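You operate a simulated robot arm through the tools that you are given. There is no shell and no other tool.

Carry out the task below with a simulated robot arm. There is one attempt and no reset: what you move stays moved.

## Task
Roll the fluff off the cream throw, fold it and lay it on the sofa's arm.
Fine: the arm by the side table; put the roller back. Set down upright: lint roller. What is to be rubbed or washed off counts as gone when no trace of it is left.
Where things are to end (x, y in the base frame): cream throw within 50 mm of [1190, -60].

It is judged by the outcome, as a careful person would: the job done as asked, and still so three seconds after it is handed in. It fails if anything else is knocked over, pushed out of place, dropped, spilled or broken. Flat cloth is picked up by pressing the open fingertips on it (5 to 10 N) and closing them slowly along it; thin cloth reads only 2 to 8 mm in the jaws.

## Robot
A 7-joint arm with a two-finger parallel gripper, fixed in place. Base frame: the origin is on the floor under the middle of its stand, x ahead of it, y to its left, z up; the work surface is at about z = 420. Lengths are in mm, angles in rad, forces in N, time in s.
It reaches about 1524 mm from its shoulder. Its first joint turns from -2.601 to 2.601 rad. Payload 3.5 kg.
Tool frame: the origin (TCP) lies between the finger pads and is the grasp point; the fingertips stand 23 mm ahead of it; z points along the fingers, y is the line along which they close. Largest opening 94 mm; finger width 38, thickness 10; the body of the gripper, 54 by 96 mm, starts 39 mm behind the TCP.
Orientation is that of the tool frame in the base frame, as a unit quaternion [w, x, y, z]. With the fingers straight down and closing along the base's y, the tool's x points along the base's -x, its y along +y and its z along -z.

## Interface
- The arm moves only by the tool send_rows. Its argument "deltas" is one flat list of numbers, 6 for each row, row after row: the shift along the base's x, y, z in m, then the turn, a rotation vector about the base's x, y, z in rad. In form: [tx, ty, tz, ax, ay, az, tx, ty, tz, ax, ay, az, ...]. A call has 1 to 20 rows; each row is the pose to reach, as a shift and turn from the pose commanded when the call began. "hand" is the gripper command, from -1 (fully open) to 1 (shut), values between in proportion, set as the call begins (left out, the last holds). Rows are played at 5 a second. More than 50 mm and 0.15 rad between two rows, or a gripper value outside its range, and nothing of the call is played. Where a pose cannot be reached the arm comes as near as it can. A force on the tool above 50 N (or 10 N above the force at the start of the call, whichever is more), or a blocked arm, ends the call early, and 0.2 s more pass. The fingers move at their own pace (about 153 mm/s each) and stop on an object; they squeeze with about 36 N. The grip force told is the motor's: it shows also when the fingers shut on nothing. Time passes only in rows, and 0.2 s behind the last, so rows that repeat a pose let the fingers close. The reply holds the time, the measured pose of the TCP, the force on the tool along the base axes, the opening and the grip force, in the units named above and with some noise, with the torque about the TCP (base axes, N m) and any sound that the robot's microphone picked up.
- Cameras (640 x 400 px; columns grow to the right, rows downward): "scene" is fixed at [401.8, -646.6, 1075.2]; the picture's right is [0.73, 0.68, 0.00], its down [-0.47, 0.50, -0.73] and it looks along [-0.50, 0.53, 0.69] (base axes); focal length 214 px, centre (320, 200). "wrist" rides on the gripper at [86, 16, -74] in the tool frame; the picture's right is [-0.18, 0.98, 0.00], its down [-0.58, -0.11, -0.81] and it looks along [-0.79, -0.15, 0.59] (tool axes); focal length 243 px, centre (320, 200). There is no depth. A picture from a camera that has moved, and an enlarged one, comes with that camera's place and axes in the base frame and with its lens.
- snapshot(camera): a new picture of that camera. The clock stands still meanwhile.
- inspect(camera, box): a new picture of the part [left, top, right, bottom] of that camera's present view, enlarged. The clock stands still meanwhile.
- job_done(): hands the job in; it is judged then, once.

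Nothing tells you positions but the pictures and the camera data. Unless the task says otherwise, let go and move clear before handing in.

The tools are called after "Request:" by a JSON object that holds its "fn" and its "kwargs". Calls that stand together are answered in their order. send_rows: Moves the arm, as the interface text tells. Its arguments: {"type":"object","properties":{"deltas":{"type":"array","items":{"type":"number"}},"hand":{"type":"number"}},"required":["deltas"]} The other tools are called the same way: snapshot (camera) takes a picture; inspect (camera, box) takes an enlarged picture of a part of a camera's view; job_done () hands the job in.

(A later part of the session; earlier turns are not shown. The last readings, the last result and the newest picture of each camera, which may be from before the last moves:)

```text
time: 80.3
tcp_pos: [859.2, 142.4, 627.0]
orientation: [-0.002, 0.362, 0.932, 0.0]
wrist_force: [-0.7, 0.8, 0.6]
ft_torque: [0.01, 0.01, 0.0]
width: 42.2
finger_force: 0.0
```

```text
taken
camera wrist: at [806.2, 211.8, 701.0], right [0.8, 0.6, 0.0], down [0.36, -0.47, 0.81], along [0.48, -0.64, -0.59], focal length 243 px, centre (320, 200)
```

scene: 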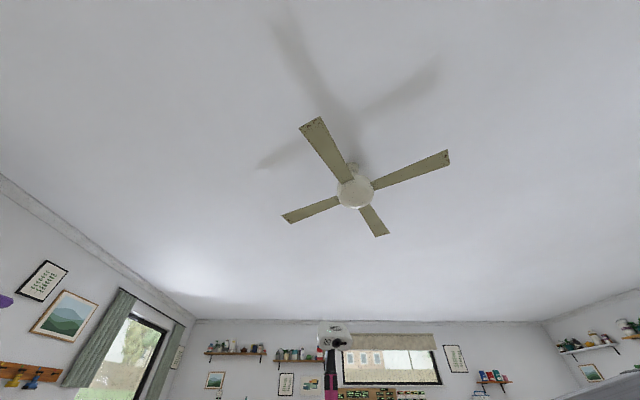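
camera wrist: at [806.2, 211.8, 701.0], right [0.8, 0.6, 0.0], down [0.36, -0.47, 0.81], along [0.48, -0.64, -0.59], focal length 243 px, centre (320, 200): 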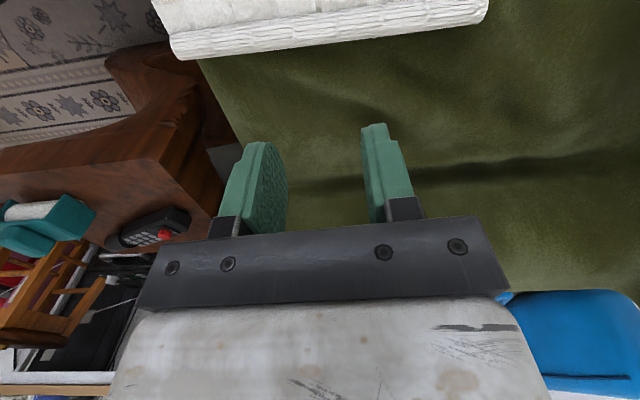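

The handle roll is now centred near (862, 143) at 42°. I'll continue turning to bring the camera to the base side.

Request:
{"fn": "send_rows", "kwargs": {"deltas": [0, 0, 0, 0, 0, 0.134, 0, 0, 0, 0, 0, 0.268, 0, 0, 0, 0, 0, 0.402, 0, 0, 0, 0, 0, 0.536, 0, 0, 0, 0, 0, 0.67, 0, 0, 0, 0, 0, 0.804, 0, 0, 0, 0, 0, 0.938, 0, 0, 0, 0, 0, 1.072, 0, 0, 0, 0, 0, 1.206, 0, 0, 0, 0, 0, 1.34, 0.001, 0.0005, 0, 0, 0, 1.478]}}

Request:
{"fn": "snapshot", "kwargs": {"camera": "wrist"}}

```text
time: 82.7
tcp_pos: [860.2, 141.2, 626.3]
orientation: [0.0, -0.36, 0.933, -0.002]
wrist_force: [0.1, -0.4, -0.3]
ft_torque: [0.01, 0.03, 0.04]
width: 42.2
finger_force: 0.1
```

```text
taken
camera wrist: at [785.8, 95.6, 701.2], right [-0.52, 0.85, 0.0], down [0.5, 0.31, 0.81], along [0.69, 0.42, -0.59], focal length 243 px, centre (320, 200)
```

wrist: 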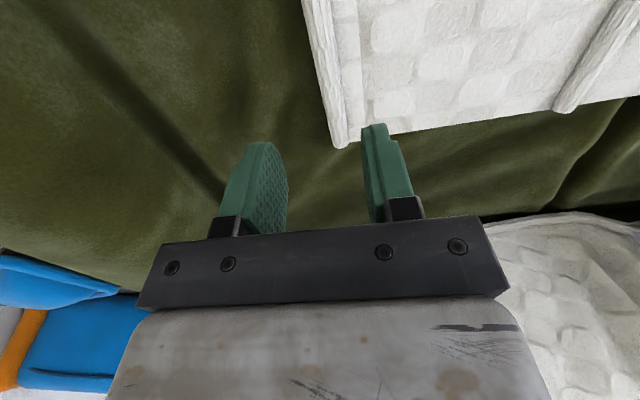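

I'm on the other side now. Before gripping, I'll dry-run the fold's tilt in free air to see if the arm can reach it this way.

Request:
{"fn": "send_rows", "kwargs": {"deltas": [-0.0147, 0.0162, 0.006, -0.0925, -0.0841, 0, -0.0294, 0.0323, 0.012, -0.185, -0.1683, 0, -0.0441, 0.0485, 0.018, -0.2775, -0.2524, 0, -0.0588, 0.0646, 0.024, -0.37, -0.3365, 0, -0.0735, 0.0808, 0.03, -0.4625, -0.4206, 0, -0.0882, 0.097, 0.036, -0.555, -0.5048, 0, -0.1028, 0.1131, 0.042, -0.6475, -0.5889, 0, -0.1175, 0.1293, 0.048, -0.74, -0.673, 0]}}

Request:
{"fn": "snapshot", "kwargs": {"camera": "wrist"}}

```text
time: 84.5
tcp_pos: [742.5, 270.1, 674.2]
orientation: [0.174, -0.313, 0.819, -0.448]
wrist_force: [0.0, 0.3, -0.2]
ft_torque: [-0.01, -0.01, 0.02]
width: 42.4
finger_force: 0.0
```

```text
taken
camera wrist: at [630.1, 265.4, 700.6], right [-0.21, 0.52, -0.83], down [0.01, 0.85, 0.53], along [0.98, 0.1, -0.19], focal length 243 px, centre (320, 200)
```

wrist: 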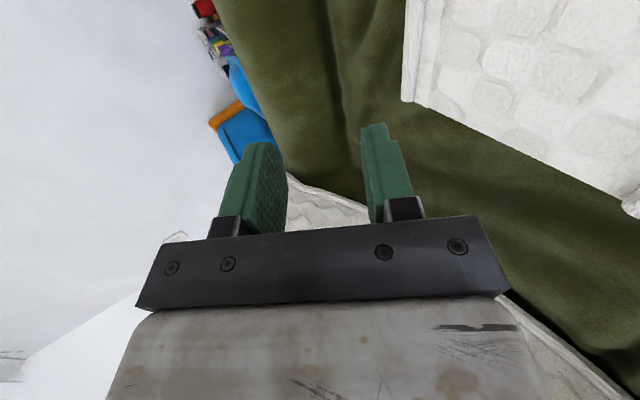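

Tilt of 57° works here. Continuing the dry run to the vertical panel position.

Request:
{"fn": "send_rows", "kwargs": {"deltas": [-0.0147, 0.0162, 0.006, -0.0925, -0.0841, 0, -0.0294, 0.0323, 0.012, -0.185, -0.1683, 0, -0.0441, 0.0485, 0.018, -0.2775, -0.2524, 0, -0.0588, 0.0646, 0.024, -0.37, -0.3365, 0, -0.0735, 0.0808, 0.024, -0.4625, -0.4206, 0]}}

Request:
{"fn": "snapshot", "kwargs": {"camera": "wrist"}}

```text
time: 85.7
tcp_pos: [669.4, 350.8, 697.6]
orientation: [-0.263, 0.246, -0.641, 0.678]
wrist_force: [0.3, -0.1, -0.7]
ft_torque: [-0.04, 0.01, -0.05]
width: 42.3
finger_force: 0.1
```

```text
taken
camera wrist: at [555.7, 346.8, 677.3], right [0.18, 0.09, -0.98], down [-0.11, 0.99, 0.07], along [0.98, 0.1, 0.19], focal length 243 px, centre (320, 200)
```

wrist: 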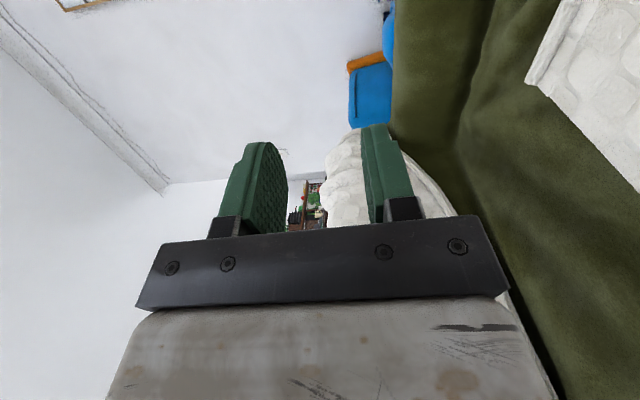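

Even 93° is reachable. I'll test slightly beyond the vertical.

Request:
{"fn": "send_rows", "kwargs": {"deltas": [-0.019, 0.022, -0.004, -0.074, -0.0673, 0, -0.038, 0.044, -0.01, -0.148, -0.1346, 0, -0.057, 0.066, -0.019, -0.222, -0.2019, 0]}}

```text
time: 86.5
tcp_pos: [612.6, 417.1, 680.3]
orientation: [-0.298, 0.203, -0.532, 0.766]
wrist_force: [-0.7, -1.1, 0.4]
ft_torque: [0.0, -0.02, 0.01]
width: 42.4
finger_force: 0.0
```

Reachable too. I'll also dry-run the lay-down end of the fold (fingers tilted about 60° over the far end of the throw).

Request:
{"fn": "send_rows", "kwargs": {"deltas": [-0.0127, 0.0139, -0.005, 0.092, 0.0837, 0, -0.0253, 0.0278, -0.015, 0.184, 0.1673, 0, -0.038, 0.0417, -0.03, 0.276, 0.251, 0, -0.0506, 0.0557, -0.05, 0.368, 0.3347, 0, -0.0633, 0.0696, -0.07, 0.46, 0.4184, 0, -0.0759, 0.0835, -0.09, 0.552, 0.502, 0, -0.0886, 0.0974, -0.1053, 0.644, 0.5857, 0]}}

Request:
{"fn": "snapshot", "kwargs": {"camera": "wrist"}}

```text
time: 88.1
tcp_pos: [524.6, 514.8, 573.3]
orientation: [0.182, -0.31, 0.807, -0.469]
wrist_force: [0.2, 0.4, -1.1]
ft_torque: [-0.01, 0.0, 0.0]
width: 42.3
finger_force: 0.0
```

```text
taken
camera wrist: at [411.4, 511.9, 596.3], right [-0.19, 0.49, -0.85], down [0.0, 0.87, 0.5], along [0.98, 0.09, -0.16], focal length 243 px, centre (320, 200)
```

wrist: 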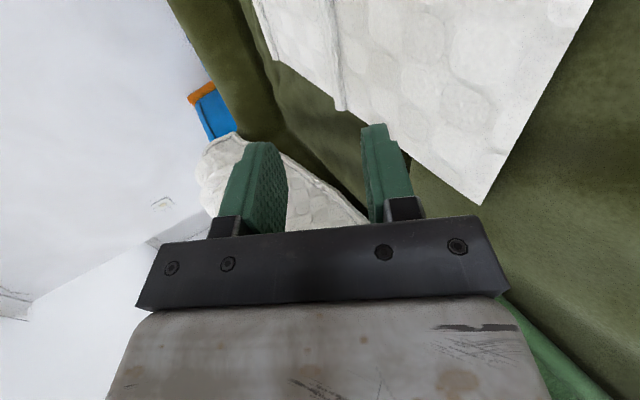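

Request:
{"fn": "send_rows", "kwargs": {"deltas": [-0.008, 0.009, -0.035, 0, 0, 0, -0.016, 0.018, -0.07, 0, 0, 0, -0.024, 0.026, -0.095, 0, 0, 0]}}

Request:
{"fn": "snapshot", "kwargs": {"camera": "wrist"}}

```text
time: 88.9
tcp_pos: [499.4, 543.3, 477.9]
orientation: [0.183, -0.308, 0.807, -0.47]
wrist_force: [0.2, -0.4, 0.6]
ft_torque: [0.03, 0.01, 0.01]
width: 42.3
finger_force: 0.0
```

```text
taken
camera wrist: at [386.4, 537.8, 500.0], right [-0.18, 0.48, -0.85], down [0.0, 0.87, 0.49], along [0.98, 0.09, -0.16], focal length 243 px, centre (320, 200)
```

wrist: 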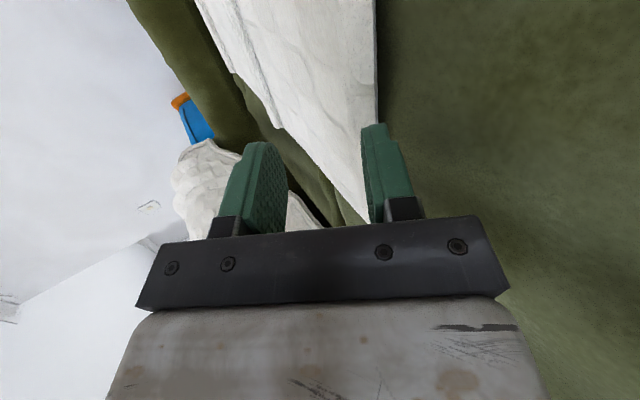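

The full fold path is reachable. Going back to grip the handle roll in this orientation.

Request:
{"fn": "send_rows", "kwargs": {"deltas": [0, 0, 0.045, 0, 0, 0, 0, 0, 0.09, 0, 0, 0, 0.015, -0.015, 0.122, 0.062, 0.0565, 0, 0.044, -0.048, 0.122, 0.124, 0.113, 0, 0.073, -0.08, 0.122, 0.186, 0.1695, 0, 0.102, -0.112, 0.122, 0.248, 0.226, 0, 0.131, -0.144, 0.122, 0.31, 0.2825, 0, 0.16, -0.176, 0.122, 0.372, 0.339, 0, 0.189, -0.208, 0.122, 0.434, 0.3955, 0, 0.218, -0.24, 0.122, 0.496, 0.452, 0, 0.247, -0.272, 0.122, 0.558, 0.5085, 0, 0.276, -0.304, 0.122, 0.62, 0.565, 0, 0.305, -0.336, 0.122, 0.682, 0.6215, 0, 0.334, -0.368, 0.122, 0.744, 0.678, 0, 0.363, -0.4, 0.122, 0.777, 0.7067, 0]}}

Request:
{"fn": "snapshot", "kwargs": {"camera": "wrist"}}

```text
time: 92.1
tcp_pos: [861.8, 143.8, 602.0]
orientation: [0.0, -0.359, 0.933, -0.002]
wrist_force: [0.2, 0.7, -0.2]
ft_torque: [-0.03, -0.02, -0.01]
width: 42.2
finger_force: 0.0
```

```text
taken
camera wrist: at [787.6, 97.3, 676.4], right [-0.52, 0.85, 0.0], down [0.5, 0.31, 0.81], along [0.69, 0.42, -0.59], focal length 243 px, centre (320, 200)
```

wrist: 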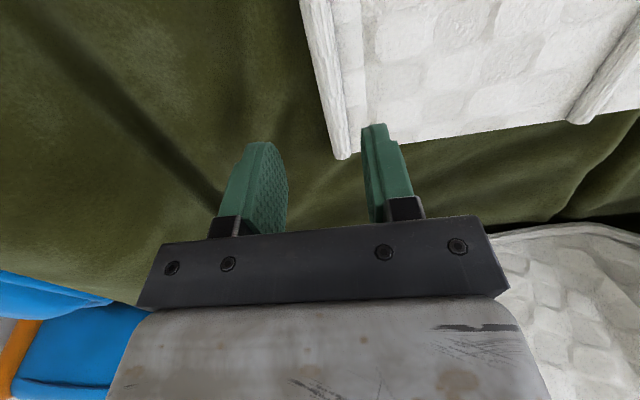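

Request:
{"fn": "inspect", "kwargs": {"camera": "wrist", "box": [240, 0, 400, 100]}}

```text
4.00 times, centred on (320, 50) of wrist
camera zoom: at [787.6, 97.3, 676.4], right [-0.52, 0.85, 0.0], down [0.5, 0.31, 0.81], along [0.69, 0.42, -0.59], focal length 970 px, centre (320, 800)
```

zoom: 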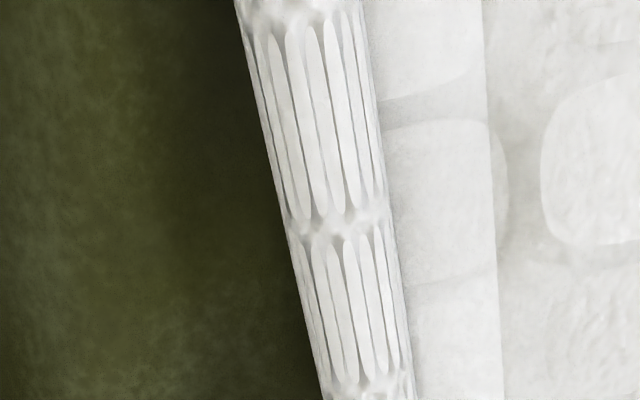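

The roll is nearly centred. Descending and closing on it.

Request:
{"fn": "send_rows", "kwargs": {"deltas": [-0.001, 0.001, -0.04, 0, 0, 0, -0.0013, 0.0014, -0.08, 0, 0, 0, -0.0013, 0.0014, -0.12, 0, 0, 0, -0.0013, 0.0014, -0.145, 0, 0, 0, -0.0013, 0.0014, -0.153, 0, 0, 0, -0.0013, 0.0014, -0.156, 0, 0, 0]}}

Request:
{"fn": "send_rows", "kwargs": {"deltas": [0, 0, 0, 0, 0, 0, 0, 0, 0, 0, 0, 0], "hand": 0.35}}

Request:
{"fn": "send_rows", "kwargs": {"deltas": [0, 0, 0, 0, 0, 0, 0, 0, 0, 0, 0, 0, 0, 0, 0, 0, 0, 0], "hand": 0.6}}

Request:
{"fn": "snapshot", "kwargs": {"camera": "wrist"}}

```text
time: 93.5
tcp_pos: [861.8, 142.1, 444.0]
orientation: [0.0, -0.358, 0.934, -0.002]
wrist_force: [-0.1, 0.0, -0.2]
ft_torque: [0.0, 0.01, -0.03]
width: 42.3
finger_force: 0.0
```

```text
time: 94.1
tcp_pos: [863.6, 143.2, 446.0]
orientation: [0.001, -0.359, 0.933, -0.003]
wrist_force: [0.1, 0.3, -0.3]
ft_torque: [-0.03, -0.03, -0.01]
width: 30.6
finger_force: 0.1
```

```text
time: 94.9
tcp_pos: [862.4, 143.4, 445.0]
orientation: [0.0, -0.359, 0.933, -0.003]
wrist_force: [-1.2, -0.7, 0.1]
ft_torque: [-0.12, 0.05, 0.57]
width: 24.6
finger_force: 35.9
```

```text
taken
camera wrist: at [786.7, 97.1, 519.8], right [-0.52, 0.85, -0.01], down [0.5, 0.31, 0.81], along [0.69, 0.42, -0.59], focal length 243 px, centre (320, 200)
```

wrist: 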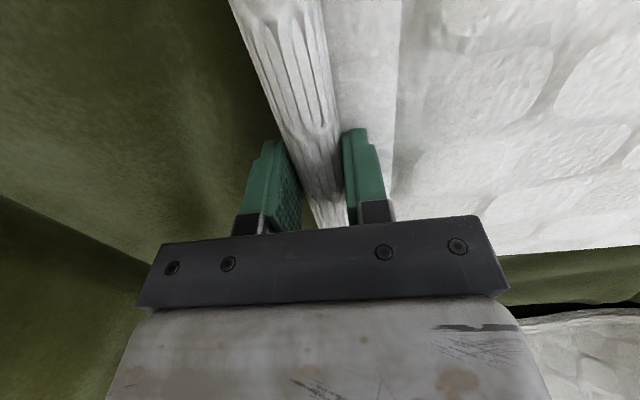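

Gripped again. Lifting the panel along the arc to about 46°.

Request:
{"fn": "send_rows", "kwargs": {"deltas": [-0.0018, 0.002, 0.0266, -0.0741, -0.0672, 0, -0.0054, 0.0059, 0.0527, -0.1482, -0.1344, 0, -0.0107, 0.0118, 0.0783, -0.2223, -0.2016, 0, -0.0177, 0.0196, 0.1029, -0.2964, -0.2688, 0, -0.0263, 0.029, 0.1263, -0.3705, -0.336, 0, -0.0365, 0.0402, 0.1484, -0.4446, -0.4032, 0, -0.0481, 0.0531, 0.1688, -0.5187, -0.4704, 0, -0.061, 0.0673, 0.1874, -0.5928, -0.5376, 0], "hand": 1}}

Request:
{"fn": "snapshot", "kwargs": {"camera": "wrist"}}

```text
time: 96.7
tcp_pos: [800.0, 209.8, 633.6]
orientation: [0.14, -0.329, 0.859, -0.367]
wrist_force: [-0.8, 0.0, 0.2]
ft_torque: [-0.17, 0.2, -0.07]
width: 24.5
finger_force: 36.2
```

```text
taken
camera wrist: at [692.8, 199.9, 672.4], right [-0.32, 0.63, -0.71], down [0.09, 0.77, 0.64], along [0.94, 0.14, -0.3], focal length 243 px, centre (320, 200)
```

wrist: 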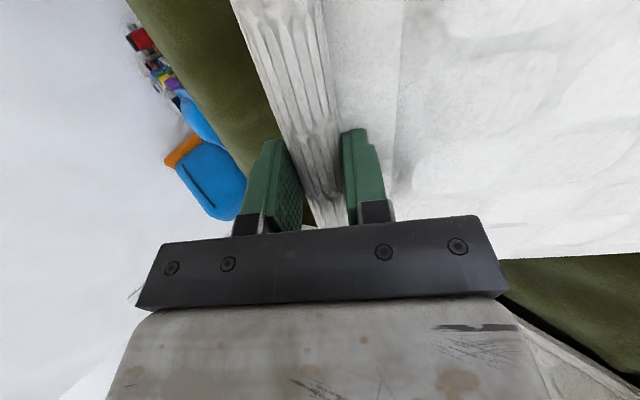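

Forces stay small. Continuing to just past the vertical.

Request:
{"fn": "send_rows", "kwargs": {"deltas": [-0.014, 0.0155, 0.0166, -0.0741, -0.0672, 0, -0.0291, 0.0321, 0.031, -0.1482, -0.1344, 0, -0.0452, 0.0498, 0.0432, -0.2223, -0.2016, 0, -0.062, 0.0683, 0.0528, -0.2964, -0.2688, 0, -0.0792, 0.0874, 0.0599, -0.3705, -0.336, 0, -0.0969, 0.1069, 0.0644, -0.4446, -0.4032, 0, -0.1148, 0.1266, 0.0663, -0.5187, -0.4704, 0, -0.1328, 0.1464, 0.0655, -0.5928, -0.5376, 0]}}

Request:
{"fn": "snapshot", "kwargs": {"camera": "wrist"}}

```text
time: 98.2
tcp_pos: [703.4, 319.3, 701.8]
orientation: [0.238, -0.272, 0.704, -0.611]
wrist_force: [2.1, -0.6, 8.8]
ft_torque: [-0.27, 0.18, -0.03]
width: 24.9
finger_force: 36.2
stopped in row 7: the force on the tool passed its limit at 55 N (the readings are from after the stop); the commanded pose is now the measured one
```

```text
taken
camera wrist: at [587.6, 317.2, 696.0], right [0.04, 0.23, -0.97], down [-0.1, 0.97, 0.22], along [0.99, 0.08, 0.07], focal length 243 px, centre (320, 200)
```

wrist: 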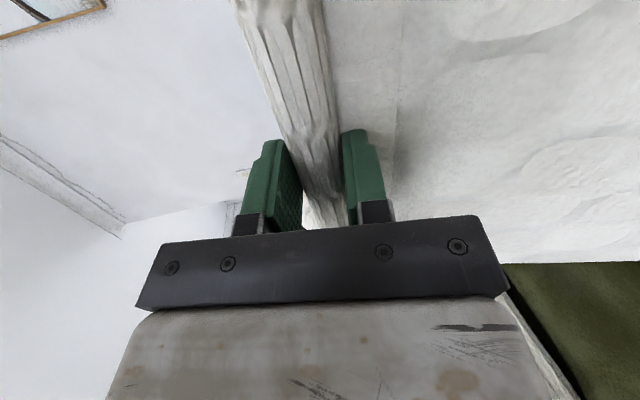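

The panel is a few millimetres longer than I assumed, so it pressed up against the grip. I'll ease upward slightly.

Request:
{"fn": "send_rows", "kwargs": {"deltas": [0, 0, 0.002, 0, 0, 0, 0, 0, 0.004, 0, 0, 0]}}

```text
time: 98.8
tcp_pos: [702.0, 319.6, 704.5]
orientation: [0.236, -0.271, 0.706, -0.61]
wrist_force: [-1.2, 0.0, -0.3]
ft_torque: [-0.1, 0.13, 0.04]
width: 24.6
finger_force: 35.7
```

Request:
{"fn": "send_rows", "kwargs": {"deltas": [-0.0065, 0.0071, 0.0015, -0.026, -0.0235, 0, -0.013, 0.0143, 0.002, -0.0519, -0.047, 0, -0.0222, 0.0245, 0.002, -0.089, -0.0806, 0, -0.0315, 0.0348, 0.0012, -0.126, -0.1142, 0]}}

Request:
{"fn": "snapshot", "kwargs": {"camera": "wrist"}}

```text
time: 99.8
tcp_pos: [670.8, 353.7, 706.8]
orientation: [-0.259, 0.251, -0.651, 0.668]
wrist_force: [-0.2, 0.7, -0.6]
ft_torque: [-0.05, 0.15, 0.03]
width: 24.6
finger_force: 36.4
```

```text
taken
camera wrist: at [556.9, 350.1, 687.9], right [0.16, 0.11, -0.98], down [-0.11, 0.99, 0.09], along [0.98, 0.1, 0.17], focal length 243 px, centre (320, 200)
```

wrist: 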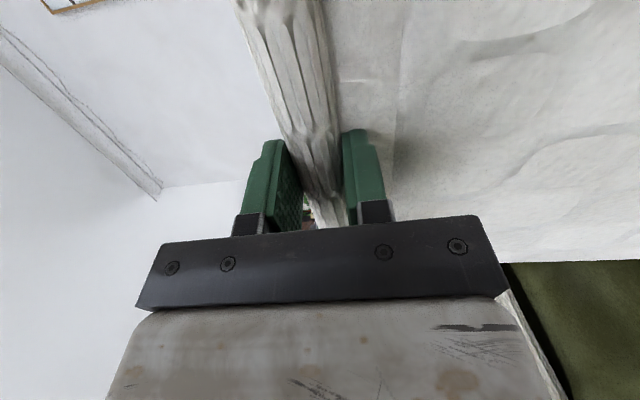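

The panel now stands vertical with no load. I'll tip it slightly past the vertical toward the other half.

Request:
{"fn": "send_rows", "kwargs": {"deltas": [-0.0101, 0.0112, -0.0015, -0.0408, -0.037, 0, -0.0202, 0.0223, -0.0037, -0.0815, -0.0739, 0, -0.0202, 0.0223, -0.0037, -0.0815, -0.0739, 0]}}

```text
time: 100.6
tcp_pos: [651.2, 376.8, 703.0]
orientation: [-0.274, 0.237, -0.612, 0.703]
wrist_force: [6.4, 7.0, 17.3]
ft_torque: [-0.33, 0.01, 0.09]
width: 24.4
finger_force: 35.9
```

Slight compression again; I'll raise by a couple of millimetres.

Request:
{"fn": "send_rows", "kwargs": {"deltas": [0, 0, 0.001, 0, 0, 0, 0, 0, 0.002, 0, 0, 0]}}

Request:
{"fn": "snapshot", "kwargs": {"camera": "wrist"}}

```text
time: 101.2
tcp_pos: [651.0, 376.4, 704.4]
orientation: [-0.272, 0.236, -0.614, 0.702]
wrist_force: [1.3, 1.0, 0.8]
ft_torque: [0.0, -0.04, -0.06]
width: 24.6
finger_force: 35.7
```

```text
taken
camera wrist: at [538.2, 370.2, 677.4], right [0.23, 0.03, -0.97], down [-0.12, 0.99, 0.0], along [0.97, 0.11, 0.23], focal length 243 px, centre (320, 200)
```

wrist: 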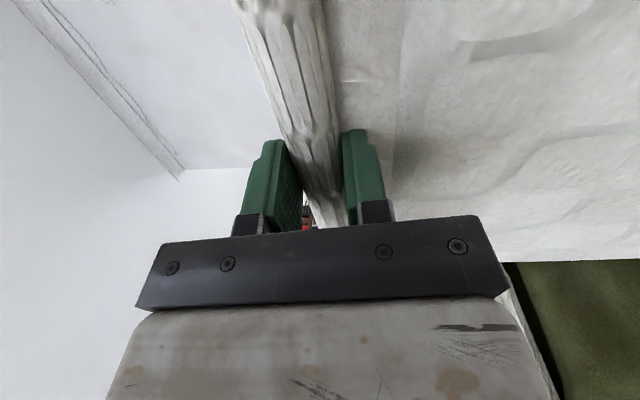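

Request:
{"fn": "send_rows", "kwargs": {"deltas": [-0.0095, 0.0104, -0.0015, -0.0389, -0.0353, 0, -0.0189, 0.0208, -0.005, -0.0778, -0.0706, 0]}}

```text
time: 101.8
tcp_pos: [631.7, 397.8, 701.2]
orientation: [-0.285, 0.222, -0.576, 0.734]
wrist_force: [0.2, 0.1, -0.3]
ft_torque: [-0.08, 0.18, 0.08]
width: 24.7
finger_force: 35.7
```

The panel leans past the vertical. I'll now reduce the squeeze to a light hold so the roll can pivot between the fingers.

Request:
{"fn": "send_rows", "kwargs": {"deltas": [0, 0, 0, 0, 0, 0], "hand": 0.485}}

```text
time: 102.2
tcp_pos: [630.8, 397.5, 700.4]
orientation: [-0.285, 0.221, -0.576, 0.734]
wrist_force: [0.2, 0.0, -2.1]
ft_torque: [-0.05, 0.08, 0.03]
width: 25.2
finger_force: 31.4
```

Request:
{"fn": "send_rows", "kwargs": {"deltas": [0, 0, 0, 0, 0, 0], "hand": 0.478}}

```text
time: 102.6
tcp_pos: [632.8, 397.2, 699.3]
orientation: [-0.285, 0.222, -0.576, 0.734]
wrist_force: [0.8, 0.1, -0.7]
ft_torque: [0.03, 0.05, 0.0]
width: 25.2
finger_force: 14.8
```

The squeeze is down to about 15 N. A touch less, and then rotate the gripper back around the roll.

Request:
{"fn": "send_rows", "kwargs": {"deltas": [0, 0, 0, 0, 0, 0], "hand": 0.475}}

```text
time: 103.0
tcp_pos: [631.4, 397.3, 700.2]
orientation: [-0.284, 0.221, -0.576, 0.734]
wrist_force: [0.4, 0.0, -1.6]
ft_torque: [0.0, 0.01, 0.01]
width: 25.8
finger_force: 14.5
```

Request:
{"fn": "snapshot", "kwargs": {"camera": "wrist"}}

```text
taken
camera wrist: at [521.6, 389.5, 666.3], right [0.3, -0.05, -0.95], down [-0.11, 0.99, -0.09], along [0.95, 0.13, 0.29], focal length 243 px, centre (320, 200)
```

wrist: 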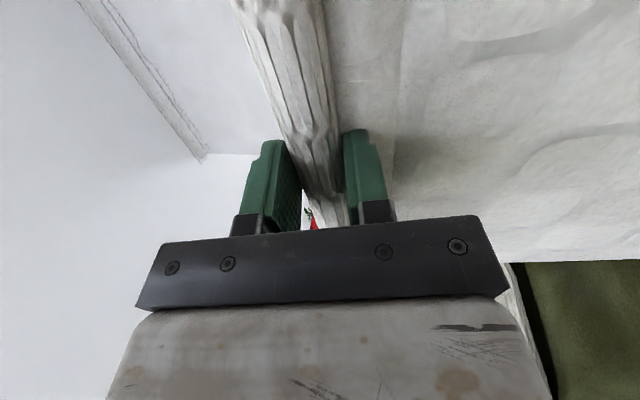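

The roll is still held. Rotating the gripper back a first few degrees about the roll.

Request:
{"fn": "send_rows", "kwargs": {"deltas": [-0.0002, 0.0002, 0.0013, 0.0776, 0.0704, 0, -0.0003, 0.0003, 0.0027, 0.1552, 0.1408, 0], "hand": 0.472}}

Request:
{"fn": "snapshot", "kwargs": {"camera": "wrist"}}

```text
time: 103.6
tcp_pos: [631.7, 397.8, 703.0]
orientation: [-0.261, 0.25, -0.649, 0.669]
wrist_force: [0.4, -0.1, -2.4]
ft_torque: [0.03, 0.07, -0.03]
width: 25.5
finger_force: 0.9
```

```text
taken
camera wrist: at [517.6, 393.6, 684.1], right [0.16, 0.1, -0.98], down [-0.11, 0.99, 0.09], along [0.98, 0.1, 0.17], focal length 243 px, centre (320, 200)
```

wrist: 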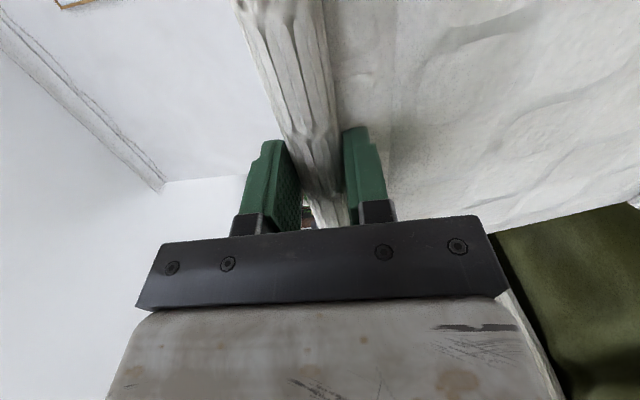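

The roll pivots nicely between the fingers while the panel stays put. Continuing to rotate the gripper back to about 45°.

Request:
{"fn": "send_rows", "kwargs": {"deltas": [0, 0, 0.0014, 0.0776, 0.0704, 0, 0.0001, -0.0001, 0.0029, 0.1552, 0.1408, 0, 0.0003, -0.0004, 0.0042, 0.2328, 0.2112, 0, 0.0007, -0.0007, 0.0056, 0.3104, 0.2816, 0]}}

Request:
{"fn": "snapshot", "kwargs": {"camera": "wrist"}}

```text
time: 104.6
tcp_pos: [632.8, 396.7, 707.4]
orientation: [0.203, -0.298, 0.775, -0.52]
wrist_force: [-0.3, 0.4, -0.2]
ft_torque: [-0.04, 0.02, -0.04]
width: 25.7
finger_force: 1.2
```

```text
taken
camera wrist: at [517.7, 394.2, 720.9], right [-0.11, 0.4, -0.91], down [-0.04, 0.91, 0.41], along [0.99, 0.09, -0.08], focal length 243 px, centre (320, 200)
```

wrist: 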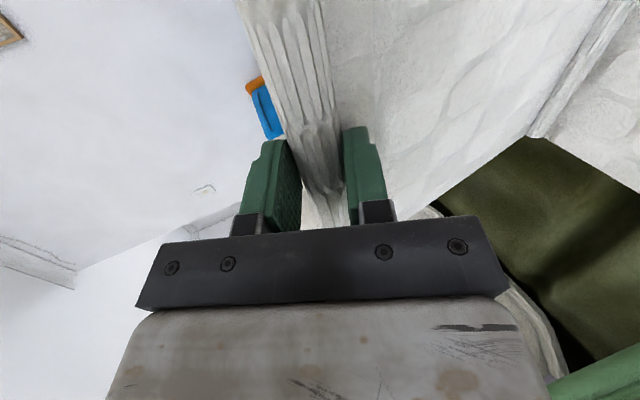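

Working well: the hinge ridge and the other panel are visible, still flat on the seat. Continuing.

Request:
{"fn": "send_rows", "kwargs": {"deltas": [0.0004, -0.0004, 0.0013, 0.0776, 0.0704, 0, 0.0009, -0.001, 0.0025, 0.1552, 0.1408, 0, 0.0015, -0.0016, 0.0036, 0.2328, 0.2112, 0, 0.0022, -0.0024, 0.0047, 0.3104, 0.2816, 0]}}

Request:
{"fn": "snapshot", "kwargs": {"camera": "wrist"}}

```text
time: 105.6
tcp_pos: [635.2, 395.5, 713.6]
orientation: [0.135, -0.334, 0.866, -0.347]
wrist_force: [-2.3, 0.3, -1.7]
ft_torque: [-0.01, 0.09, 0.01]
width: 25.6
finger_force: 14.8
```

```text
taken
camera wrist: at [527.6, 383.6, 755.3], right [-0.34, 0.65, -0.68], down [0.11, 0.74, 0.66], along [0.93, 0.15, -0.32], focal length 243 px, centre (320, 200)
```

wrist: 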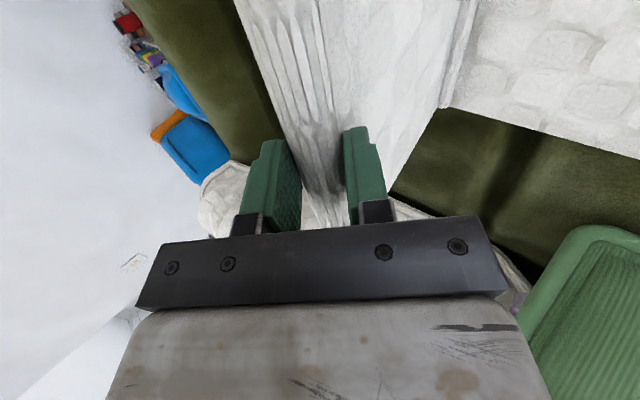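

The gripper is now above the panel's edge. I'll carry the roll on down the arc toward the far end, in two stages.

Request:
{"fn": "send_rows", "kwargs": {"deltas": [-0.0248, 0.0273, -0.0123, -0.0296, -0.0269, 0, -0.0482, 0.0531, -0.0294, -0.0556, -0.0504, 0, -0.0698, 0.0769, -0.0512, -0.0815, -0.0739, 0, -0.0891, 0.0983, -0.0772, -0.1074, -0.0974, 0]}}

Request:
{"fn": "snapshot", "kwargs": {"camera": "wrist"}}

```text
time: 106.6
tcp_pos: [545.8, 495.5, 635.2]
orientation: [0.16, -0.323, 0.838, -0.409]
wrist_force: [0.6, 0.7, -0.1]
ft_torque: [0.01, 0.0, 0.11]
width: 25.6
finger_force: 14.2
```

```text
taken
camera wrist: at [434.5, 487.4, 668.3], right [-0.27, 0.57, -0.78], down [0.05, 0.81, 0.58], along [0.96, 0.12, -0.24], focal length 243 px, centre (320, 200)
```

wrist: 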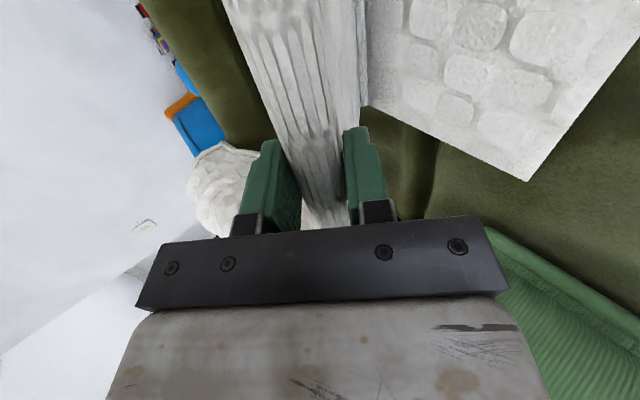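

The second panel is folding over. Continuing down toward the seat.

Request:
{"fn": "send_rows", "kwargs": {"deltas": [-0.0168, 0.0185, -0.0298, -0.0259, -0.0235, 0, -0.0306, 0.0338, -0.0627, -0.0519, -0.047, 0, -0.039, 0.043, -0.0892, -0.0778, -0.0706, 0, -0.0454, 0.0501, -0.1168, -0.1037, -0.0941, 0, -0.0486, 0.0536, -0.1355, -0.1037, -0.0941, 0]}}

Request:
{"fn": "snapshot", "kwargs": {"camera": "wrist"}}

```text
time: 107.8
tcp_pos: [496.4, 545.3, 499.2]
orientation: [0.183, -0.311, 0.807, -0.467]
wrist_force: [-0.4, -0.5, -0.5]
ft_torque: [-0.02, 0.01, -0.04]
width: 25.2
finger_force: 1.4
```

```text
taken
camera wrist: at [382.9, 541.1, 521.9], right [-0.19, 0.49, -0.85], down [0.0, 0.87, 0.5], along [0.98, 0.1, -0.16], focal length 243 px, centre (320, 200)
```

wrist: 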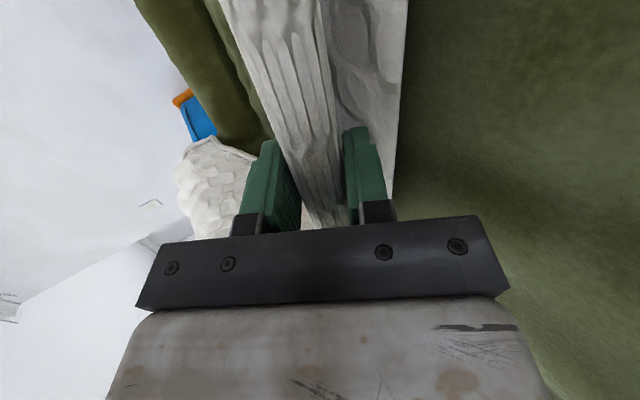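

Nearly down. Lowering the last few centimetres gently.

Request:
{"fn": "send_rows", "kwargs": {"deltas": [-0.0015, 0.0016, -0.012, 0, 0, 0, -0.0025, 0.0028, -0.023, 0, 0, 0, -0.0034, 0.0037, -0.032, 0, 0, 0]}}

Request:
{"fn": "snapshot", "kwargs": {"camera": "wrist"}}

```text
time: 108.6
tcp_pos: [494.2, 550.3, 467.6]
orientation: [0.182, -0.311, 0.808, -0.467]
wrist_force: [-0.1, -0.1, -0.5]
ft_torque: [-0.03, 0.09, -0.04]
width: 25.7
finger_force: 15.1
```

```text
taken
camera wrist: at [380.5, 545.3, 490.0], right [-0.19, 0.49, -0.85], down [0.0, 0.87, 0.5], along [0.98, 0.1, -0.16], focal length 243 px, centre (320, 200)
```

wrist: 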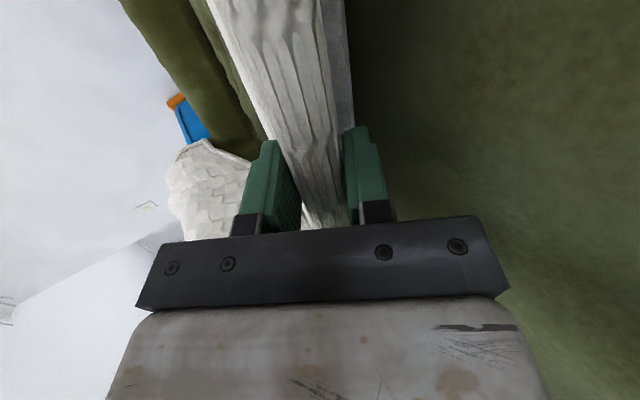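

Request:
{"fn": "send_rows", "kwargs": {"deltas": [-0.0005, 0.0005, -0.005, 0, 0, 0, -0.001, 0.001, -0.009, 0, 0, 0, -0.001, 0.001, -0.012, 0, 0, 0]}}

```text
time: 109.4
tcp_pos: [492.3, 550.7, 455.7]
orientation: [0.182, -0.311, 0.808, -0.467]
wrist_force: [1.2, -1.0, -0.2]
ft_torque: [0.0, 0.0, -0.05]
width: 25.8
finger_force: 15.3
```

The roll is about 15 mm above the seat. I'll open the fingers a little and withdraw along their own direction so the roll settles down.

Request:
{"fn": "send_rows", "kwargs": {"deltas": [0, 0, 0.001, 0, 0, 0, 0, 0, 0.002, 0, 0, 0], "hand": 0.3}}

Request:
{"fn": "snapshot", "kwargs": {"camera": "wrist"}}

```text
time: 110.0
tcp_pos: [493.0, 551.8, 459.0]
orientation: [0.181, -0.311, 0.808, -0.467]
wrist_force: [-0.2, 0.4, -1.0]
ft_torque: [0.01, 0.02, 0.0]
width: 33.0
finger_force: 0.6
```

```text
taken
camera wrist: at [379.3, 546.8, 480.7], right [-0.19, 0.49, -0.85], down [0.0, 0.87, 0.5], along [0.98, 0.1, -0.16], focal length 243 px, centre (320, 200)
```

wrist: 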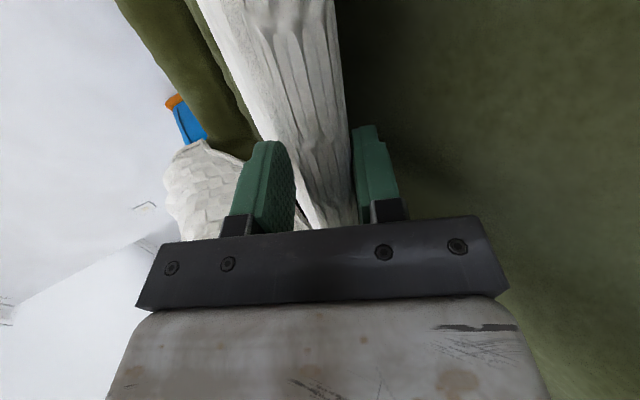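

Request:
{"fn": "send_rows", "kwargs": {"deltas": [-0.0058, 0.0064, 0.005, 0, 0, 0, -0.0116, 0.0128, 0.01, 0, 0, 0, -0.0175, 0.0193, 0.015, 0, 0, 0, -0.0233, 0.0257, 0.022, 0, 0, 0, -0.032, 0.0353, 0.035, 0, 0, 0, -0.041, 0.045, 0.055, 0, 0, 0]}}

Request:
{"fn": "snapshot", "kwargs": {"camera": "wrist"}}

```text
time: 111.4
tcp_pos: [451.4, 597.9, 513.4]
orientation: [0.182, -0.31, 0.808, -0.467]
wrist_force: [-0.3, -0.3, 0.7]
ft_torque: [0.0, 0.02, 0.01]
width: 32.9
finger_force: 0.0
```

```text
taken
camera wrist: at [338.0, 592.5, 536.2], right [-0.19, 0.49, -0.85], down [0.0, 0.87, 0.5], along [0.98, 0.1, -0.16], focal length 243 px, centre (320, 200)
```

wrist: 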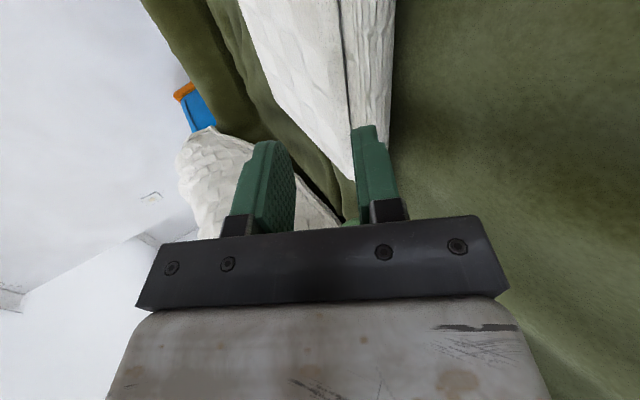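

The throw is folded over. I'll rise and bring the camera above it to check.

Request:
{"fn": "send_rows", "kwargs": {"deltas": [0, 0, 0.04, 0.0864, 0.0784, 0, 0, -0.01, 0.08, 0.173, 0.157, 0, 0.01, -0.035, 0.12, 0.2593, 0.2352, 0, 0.022, -0.065, 0.15, 0.346, 0.3136, 0, 0.034, -0.1, 0.18, 0.432, 0.392, 0, 0.046, -0.135, 0.205, 0.5187, 0.4704, 0, 0.06, -0.17, 0.225, 0.605, 0.5488, 0, 0.075, -0.2, 0.247, 0.69, 0.627, 0, 0.089, -0.228, 0.267, 0.778, 0.7056, 0]}}

Request:
{"fn": "snapshot", "kwargs": {"camera": "wrist"}}

```text
time: 113.4
tcp_pos: [538.4, 367.5, 780.4]
orientation: [0.0, -0.359, 0.933, 0.002]
wrist_force: [-0.6, -0.6, 0.1]
ft_torque: [-0.01, 0.06, -0.01]
width: 32.7
finger_force: 0.2
```

```text
taken
camera wrist: at [463.6, 320.4, 855.0], right [-0.52, 0.85, 0.0], down [0.51, 0.31, 0.81], along [0.69, 0.42, -0.59], focal length 243 px, centre (320, 200)
```

wrist: 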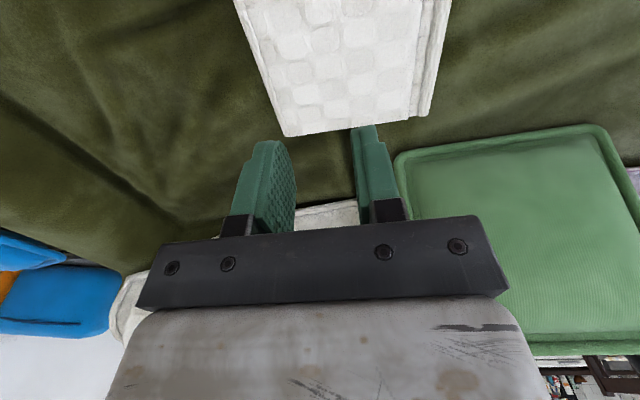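

The throw is now folded into a neat stack, about 290 x 293 mm, centred near (580, 449). I'll zoom in on the spine and edges.

Request:
{"fn": "inspect", "kwargs": {"camera": "wrist", "box": [220, 0, 380, 100]}}

Request:
{"fn": "inspect", "kwargs": {"camera": "wrist", "box": [260, 60, 460, 160]}}

```text
4.00 times, centred on (300, 50) of wrist
camera zoom: at [463.6, 320.4, 855.0], right [-0.52, 0.85, 0.0], down [0.51, 0.31, 0.81], along [0.69, 0.42, -0.59], focal length 970 px, centre (400, 800)
```

zoom: 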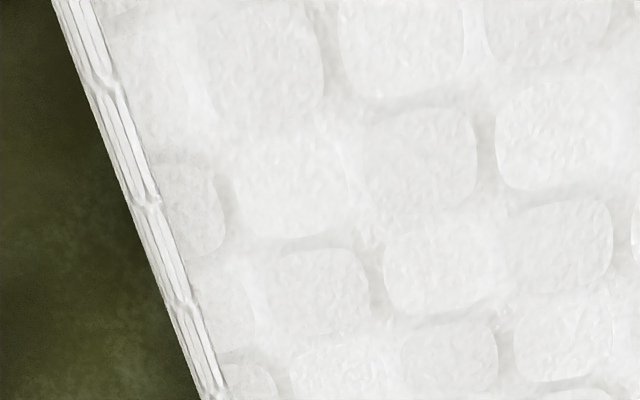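

```text
3.20 times, centred on (360, 110) of wrist
camera zoom: at [463.6, 320.4, 855.0], right [-0.52, 0.85, 0.0], down [0.51, 0.31, 0.81], along [0.69, 0.42, -0.59], focal length 776 px, centre (192, 488)
```

zoom: 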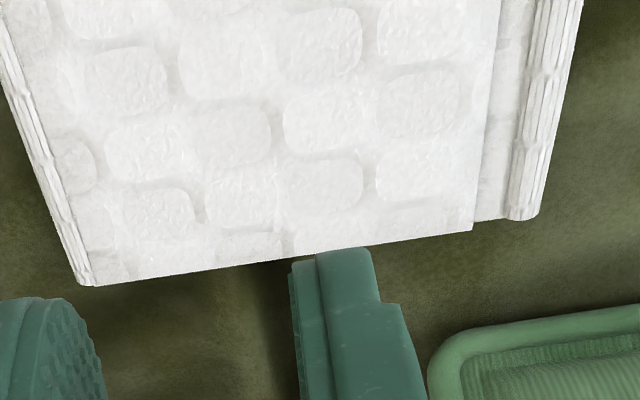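

I need to see how the stack is layered from the side before choosing a grip. I'll move to a low viewpoint on the spine/front side.

Request:
{"fn": "send_rows", "kwargs": {"deltas": [0.01, -0.035, -0.01, 0, 0, 0.08, 0.02, -0.07, -0.03, 0, 0, 0.16, 0.03, -0.105, -0.06, 0, 0, 0.24, 0.04, -0.135, -0.09, 0, 0, 0.32, 0.052, -0.165, -0.12, 0, 0, 0.4, 0.064, -0.19, -0.15, 0, 0, 0.48, 0.078, -0.21, -0.18, 0, 0, 0.55, 0.092, -0.233, -0.2, 0, 0, 0.575]}}

Request:
{"fn": "snapshot", "kwargs": {"camera": "wrist"}}

```text
time: 115.2
tcp_pos: [634.2, 135.5, 579.7]
orientation: [0.001, -0.61, 0.793, 0.001]
wrist_force: [0.2, 0.0, -0.4]
ft_torque: [0.0, -0.02, 0.01]
width: 32.7
finger_force: 0.0
```

```text
taken
camera wrist: at [595.9, 55.5, 653.2], right [-0.9, 0.43, 0.0], down [0.26, 0.53, 0.81], along [0.35, 0.73, -0.59], focal length 243 px, centre (320, 200)
```

wrist: 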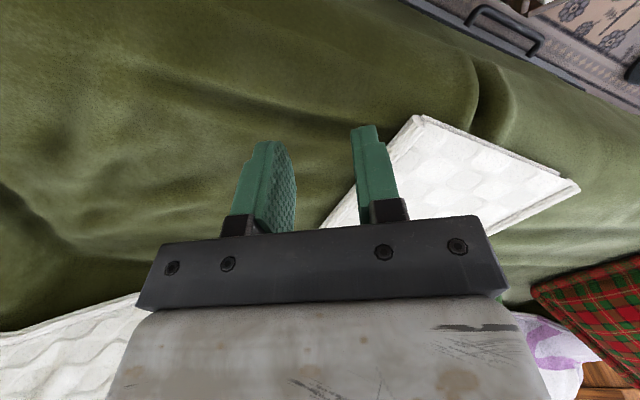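

Request:
{"fn": "inspect", "kwargs": {"camera": "wrist", "box": [380, 100, 600, 237]}}

Request:
{"fn": "inspect", "kwargs": {"camera": "wrist", "box": [390, 100, 470, 150]}}

Request:
{"fn": "inspect", "kwargs": {"camera": "wrist", "box": [520, 150, 600, 200]}}

```text
2.91 times, centred on (490, 168) of wrist
camera zoom: at [595.9, 55.5, 653.2], right [-0.9, 0.43, 0.0], down [0.26, 0.53, 0.81], along [0.35, 0.73, -0.59], focal length 706 px, centre (-174, 292)
```

zoom: 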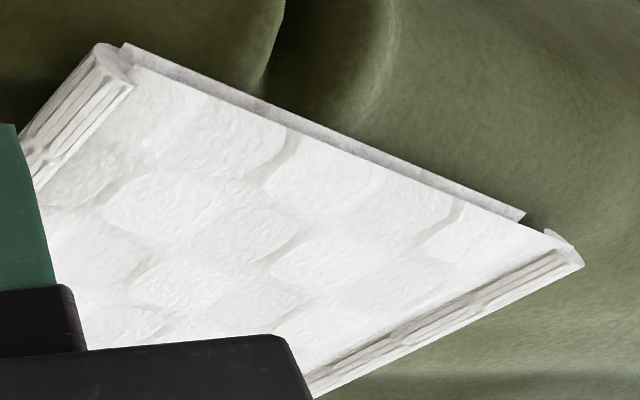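

```text
8.00 times, centred on (430, 125) of wrist
camera zoom: at [595.9, 55.5, 653.2], right [-0.9, 0.43, 0.0], down [0.26, 0.53, 0.81], along [0.35, 0.73, -0.59], focal length 1941 px, centre (-560, 800)
```

zoom: 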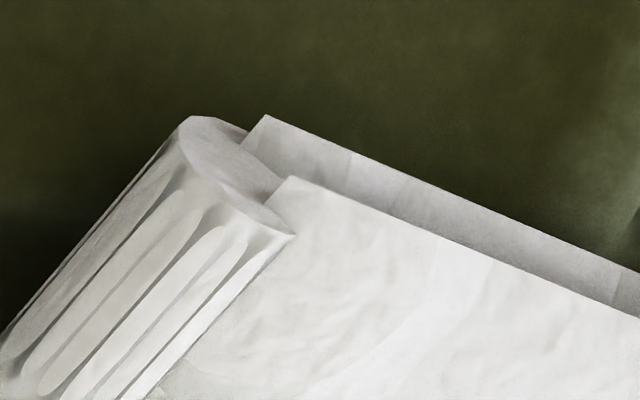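

```text
8.00 times, centred on (560, 175) of wrist
camera zoom: at [595.9, 55.5, 653.2], right [-0.9, 0.43, 0.0], down [0.26, 0.53, 0.81], along [0.35, 0.73, -0.59], focal length 1941 px, centre (-1600, 400)
```

zoom: 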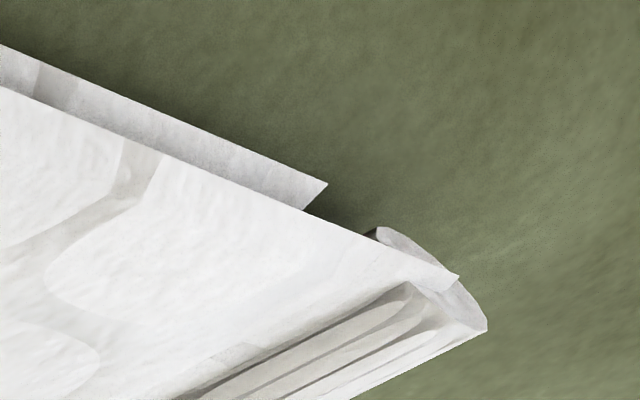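

The stack is clear now: two thin panels about 24 mm apart, with the spine roll at one end and the handle roll at the other. I'd like to pinch both layers from the front edge, so I'll first test in free air whether the arm can hold the gripper horizontally in front of the sofa.

Request:
{"fn": "send_rows", "kwargs": {"deltas": [0, -0.005, 0.03, 0, 0, -0.136, 0, -0.01, 0.06, 0, 0, -0.272, 0, -0.015, 0.09, 0, 0, -0.408, 0, -0.02, 0.12, 0, 0, -0.544, 0, -0.025, 0.14, 0, 0, -0.68, 0, -0.03, 0.15, 0, 0, -0.816, 0, -0.035, 0.15, 0, 0, -0.952, 0, -0.04, 0.15, 0, 0, -1.088, 0, -0.045, 0.15, 0, 0, -1.224, 0, -0.05, 0.15, 0, 0, -1.36, 0, -0.055, 0.15, 0, 0, -1.496, 0, -0.06, 0.15, 0, 0, -1.632, 0, -0.065, 0.15, 0, 0, -1.768, 0, -0.07, 0.15, 0, 0, -1.904, 0, -0.075, 0.15, 0, 0, -2.04, 0, -0.08, 0.15, 0, 0, -2.18]}}

Request:
{"fn": "snapshot", "kwargs": {"camera": "wrist"}}

```text
time: 118.6
tcp_pos: [633.3, 54.3, 729.8]
orientation: [0.001, 0.422, 0.907, 0.001]
wrist_force: [-0.4, 0.2, 0.3]
ft_torque: [-0.02, 0.0, 0.02]
width: 32.8
finger_force: 0.1
```

```text
taken
camera wrist: at [589.7, 131.6, 803.6], right [0.87, 0.49, 0.0], down [0.29, -0.52, 0.81], along [0.4, -0.7, -0.59], focal length 243 px, centre (320, 200)
```

wrist: 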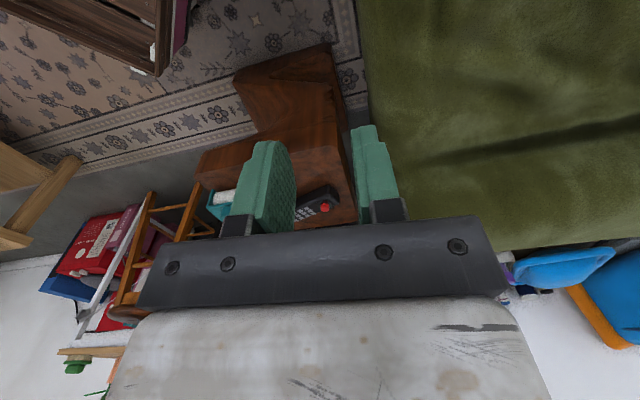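

Request:
{"fn": "send_rows", "kwargs": {"deltas": [0.006, 0, -0.005, 0.09, -0.107, 0, 0.012, 0, -0.01, 0.18, -0.214, 0, 0.018, 0, -0.015, 0.27, -0.322, 0, 0.024, 0, -0.02, 0.36, -0.429, 0, 0.03, 0, -0.025, 0.45, -0.536, 0, 0.036, 0, -0.03, 0.54, -0.643, 0, 0.042, 0, -0.035, 0.63, -0.751, 0, 0.048, 0, -0.04, 0.72, -0.858, 0, 0.054, 0, -0.045, 0.81, -0.965, 0, 0.06, 0, -0.05, 0.9, -1.072, 0]}}

Request:
{"fn": "snapshot", "kwargs": {"camera": "wrist"}}

```text
time: 120.8
tcp_pos: [693.9, 55.8, 680.0]
orientation: [0.273, 0.322, 0.693, 0.585]
wrist_force: [-0.7, -0.8, -0.6]
ft_torque: [0.01, 0.04, 0.01]
width: 32.9
finger_force: 0.0
```

```text
taken
camera wrist: at [583.7, 75.9, 708.2], right [0.24, -0.03, 0.97], down [-0.25, -0.97, 0.03], along [0.94, -0.25, -0.24], focal length 243 px, centre (320, 200)
```

wrist: 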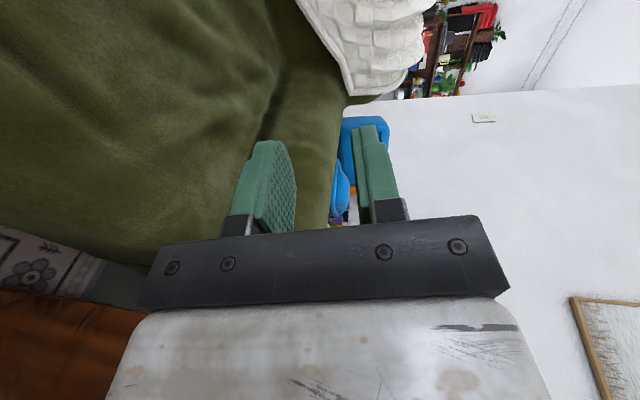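

The horizontal pose works at height. Testing lower, near the seat level in front of the sofa.

Request:
{"fn": "send_rows", "kwargs": {"deltas": [-0.005, -0.005, -0.045, 0.0, 0.0, 0, -0.01, -0.01, -0.09, 0, 0, 0, -0.015, -0.015, -0.13, 0, 0, 0, -0.02, -0.02, -0.17, 0.04, -0.05, 0, -0.02, -0.02, -0.2, 0.09, -0.107, 0]}}

Request:
{"fn": "snapshot", "kwargs": {"camera": "wrist"}}

```text
time: 122.0
tcp_pos: [674.7, 36.4, 481.1]
orientation: [0.295, 0.303, 0.65, 0.631]
wrist_force: [0.0, -0.6, 0.5]
ft_torque: [0.0, -0.02, -0.01]
width: 33.0
finger_force: 0.0
```

```text
taken
camera wrist: at [561.6, 54.5, 499.5], right [0.14, -0.12, 0.98], down [-0.25, -0.97, -0.08], along [0.96, -0.23, -0.16], focal length 243 px, centre (320, 200)
```

wrist: 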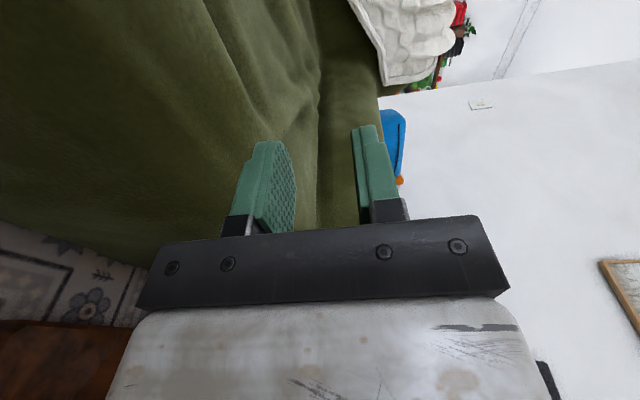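

The arm can hold the gripper horizontally in front of the sofa. So I'll slide the folded stack along the seat toward the arm, let its front edge overhang, and pinch both layers there. First I'll go back up to vertical.

Request:
{"fn": "send_rows", "kwargs": {"deltas": [-0.003, 0.001, 0.045, 0, 0, 0, -0.006, 0.002, 0.09, -0.09, 0.107, 0, -0.009, 0.004, 0.13, -0.18, 0.214, 0, -0.012, 0.006, 0.165, -0.27, 0.322, 0, -0.015, 0.008, 0.195, -0.36, 0.429, 0, -0.018, 0.01, 0.22, -0.45, 0.536, 0, -0.021, 0.012, 0.235, -0.54, 0.643, 0, -0.024, 0.014, 0.24, -0.63, 0.751, 0, -0.027, 0.016, 0.24, -0.72, 0.858, 0, -0.03, 0.018, 0.24, -0.81, 0.965, 0, -0.033, 0.02, 0.24, -0.9, 1.072, 0, -0.036, 0.022, 0.24, -0.99, 1.179, 0]}}

Request:
{"fn": "send_rows", "kwargs": {"deltas": [-0.01, 0.035, 0, 0, 0, 0.134, -0.02, 0.07, 0, 0, 0, 0.268, -0.03, 0.105, 0, 0, 0, 0.402, -0.04, 0.14, 0, 0, 0, 0.536, -0.05, 0.175, -0.01, 0, 0, 0.67, -0.06, 0.21, -0.02, 0, 0, 0.804, -0.07, 0.25, -0.03, 0, 0, 0.938, -0.085, 0.29, -0.04, 0, 0, 1.072, -0.1, 0.33, -0.05, 0, 0, 1.206, -0.12, 0.37, -0.06, 0, 0, 1.34, -0.14, 0.41, -0.08, 0, 0, 1.474, -0.155, 0.45, -0.1, 0, 0, 1.608, -0.163, 0.49, -0.12, 0, 0, 1.608, -0.165, 0.515, -0.15, 0, 0, 1.608], "hand": 1}}

Request:
{"fn": "snapshot", "kwargs": {"camera": "wrist"}}

```text
time: 124.6
tcp_pos: [637.2, 57.4, 720.2]
orientation: [0.0, 0.422, 0.907, -0.002]
wrist_force: [0.4, -0.3, -0.2]
ft_torque: [-0.05, -0.01, 0.0]
width: 33.1
finger_force: 0.0
```

```text
time: 127.6
tcp_pos: [471.6, 571.9, 567.9]
orientation: [0.001, -0.36, 0.933, 0.001]
wrist_force: [-0.1, 1.0, -0.1]
ft_torque: [0.0, 0.0, -0.04]
width: 0.0
finger_force: 36.1
```

```text
taken
camera wrist: at [396.0, 526.2, 642.6], right [-0.53, 0.85, 0.0], down [0.5, 0.31, 0.81], along [0.69, 0.42, -0.59], focal length 243 px, centre (320, 200)
```

wrist: 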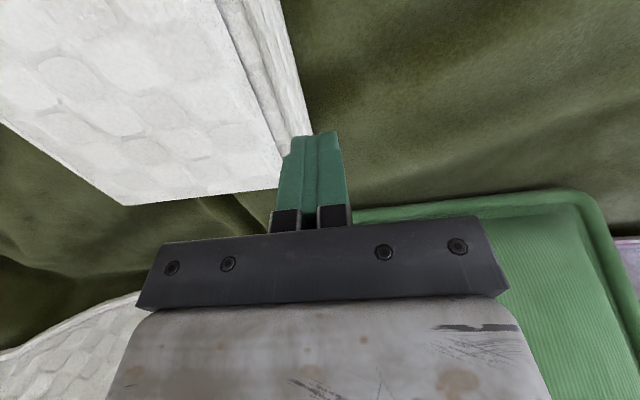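

The closed fingers are just beyond the handle roll. I'll lower beside it, then push the stack along the seat.

Request:
{"fn": "send_rows", "kwargs": {"deltas": [0, 0, -0.04, 0, 0, 0, 0, 0, -0.08, 0, 0, 0, 0, 0, -0.105, 0, 0, 0, 0, 0, -0.116, 0, 0, 0]}}

Request:
{"fn": "snapshot", "kwargs": {"camera": "wrist"}}

```text
time: 128.6
tcp_pos: [471.1, 573.6, 452.6]
orientation: [0.0, -0.36, 0.933, 0.001]
wrist_force: [1.1, 0.2, -0.3]
ft_torque: [-0.01, 0.03, 0.01]
width: 0.1
finger_force: 35.9
```

```text
taken
camera wrist: at [396.3, 526.7, 527.1], right [-0.52, 0.85, 0.0], down [0.5, 0.31, 0.81], along [0.69, 0.42, -0.59], focal length 243 px, centre (320, 200)
```

wrist: 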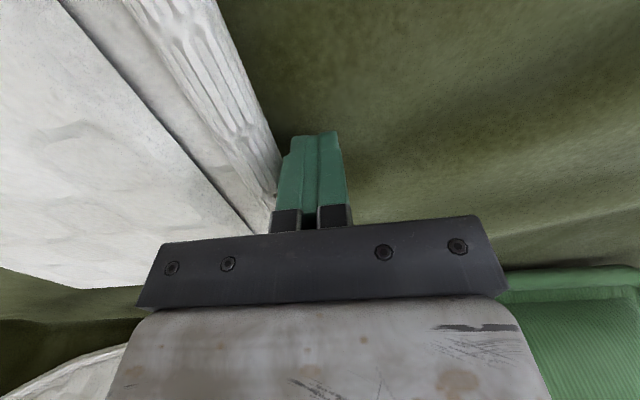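

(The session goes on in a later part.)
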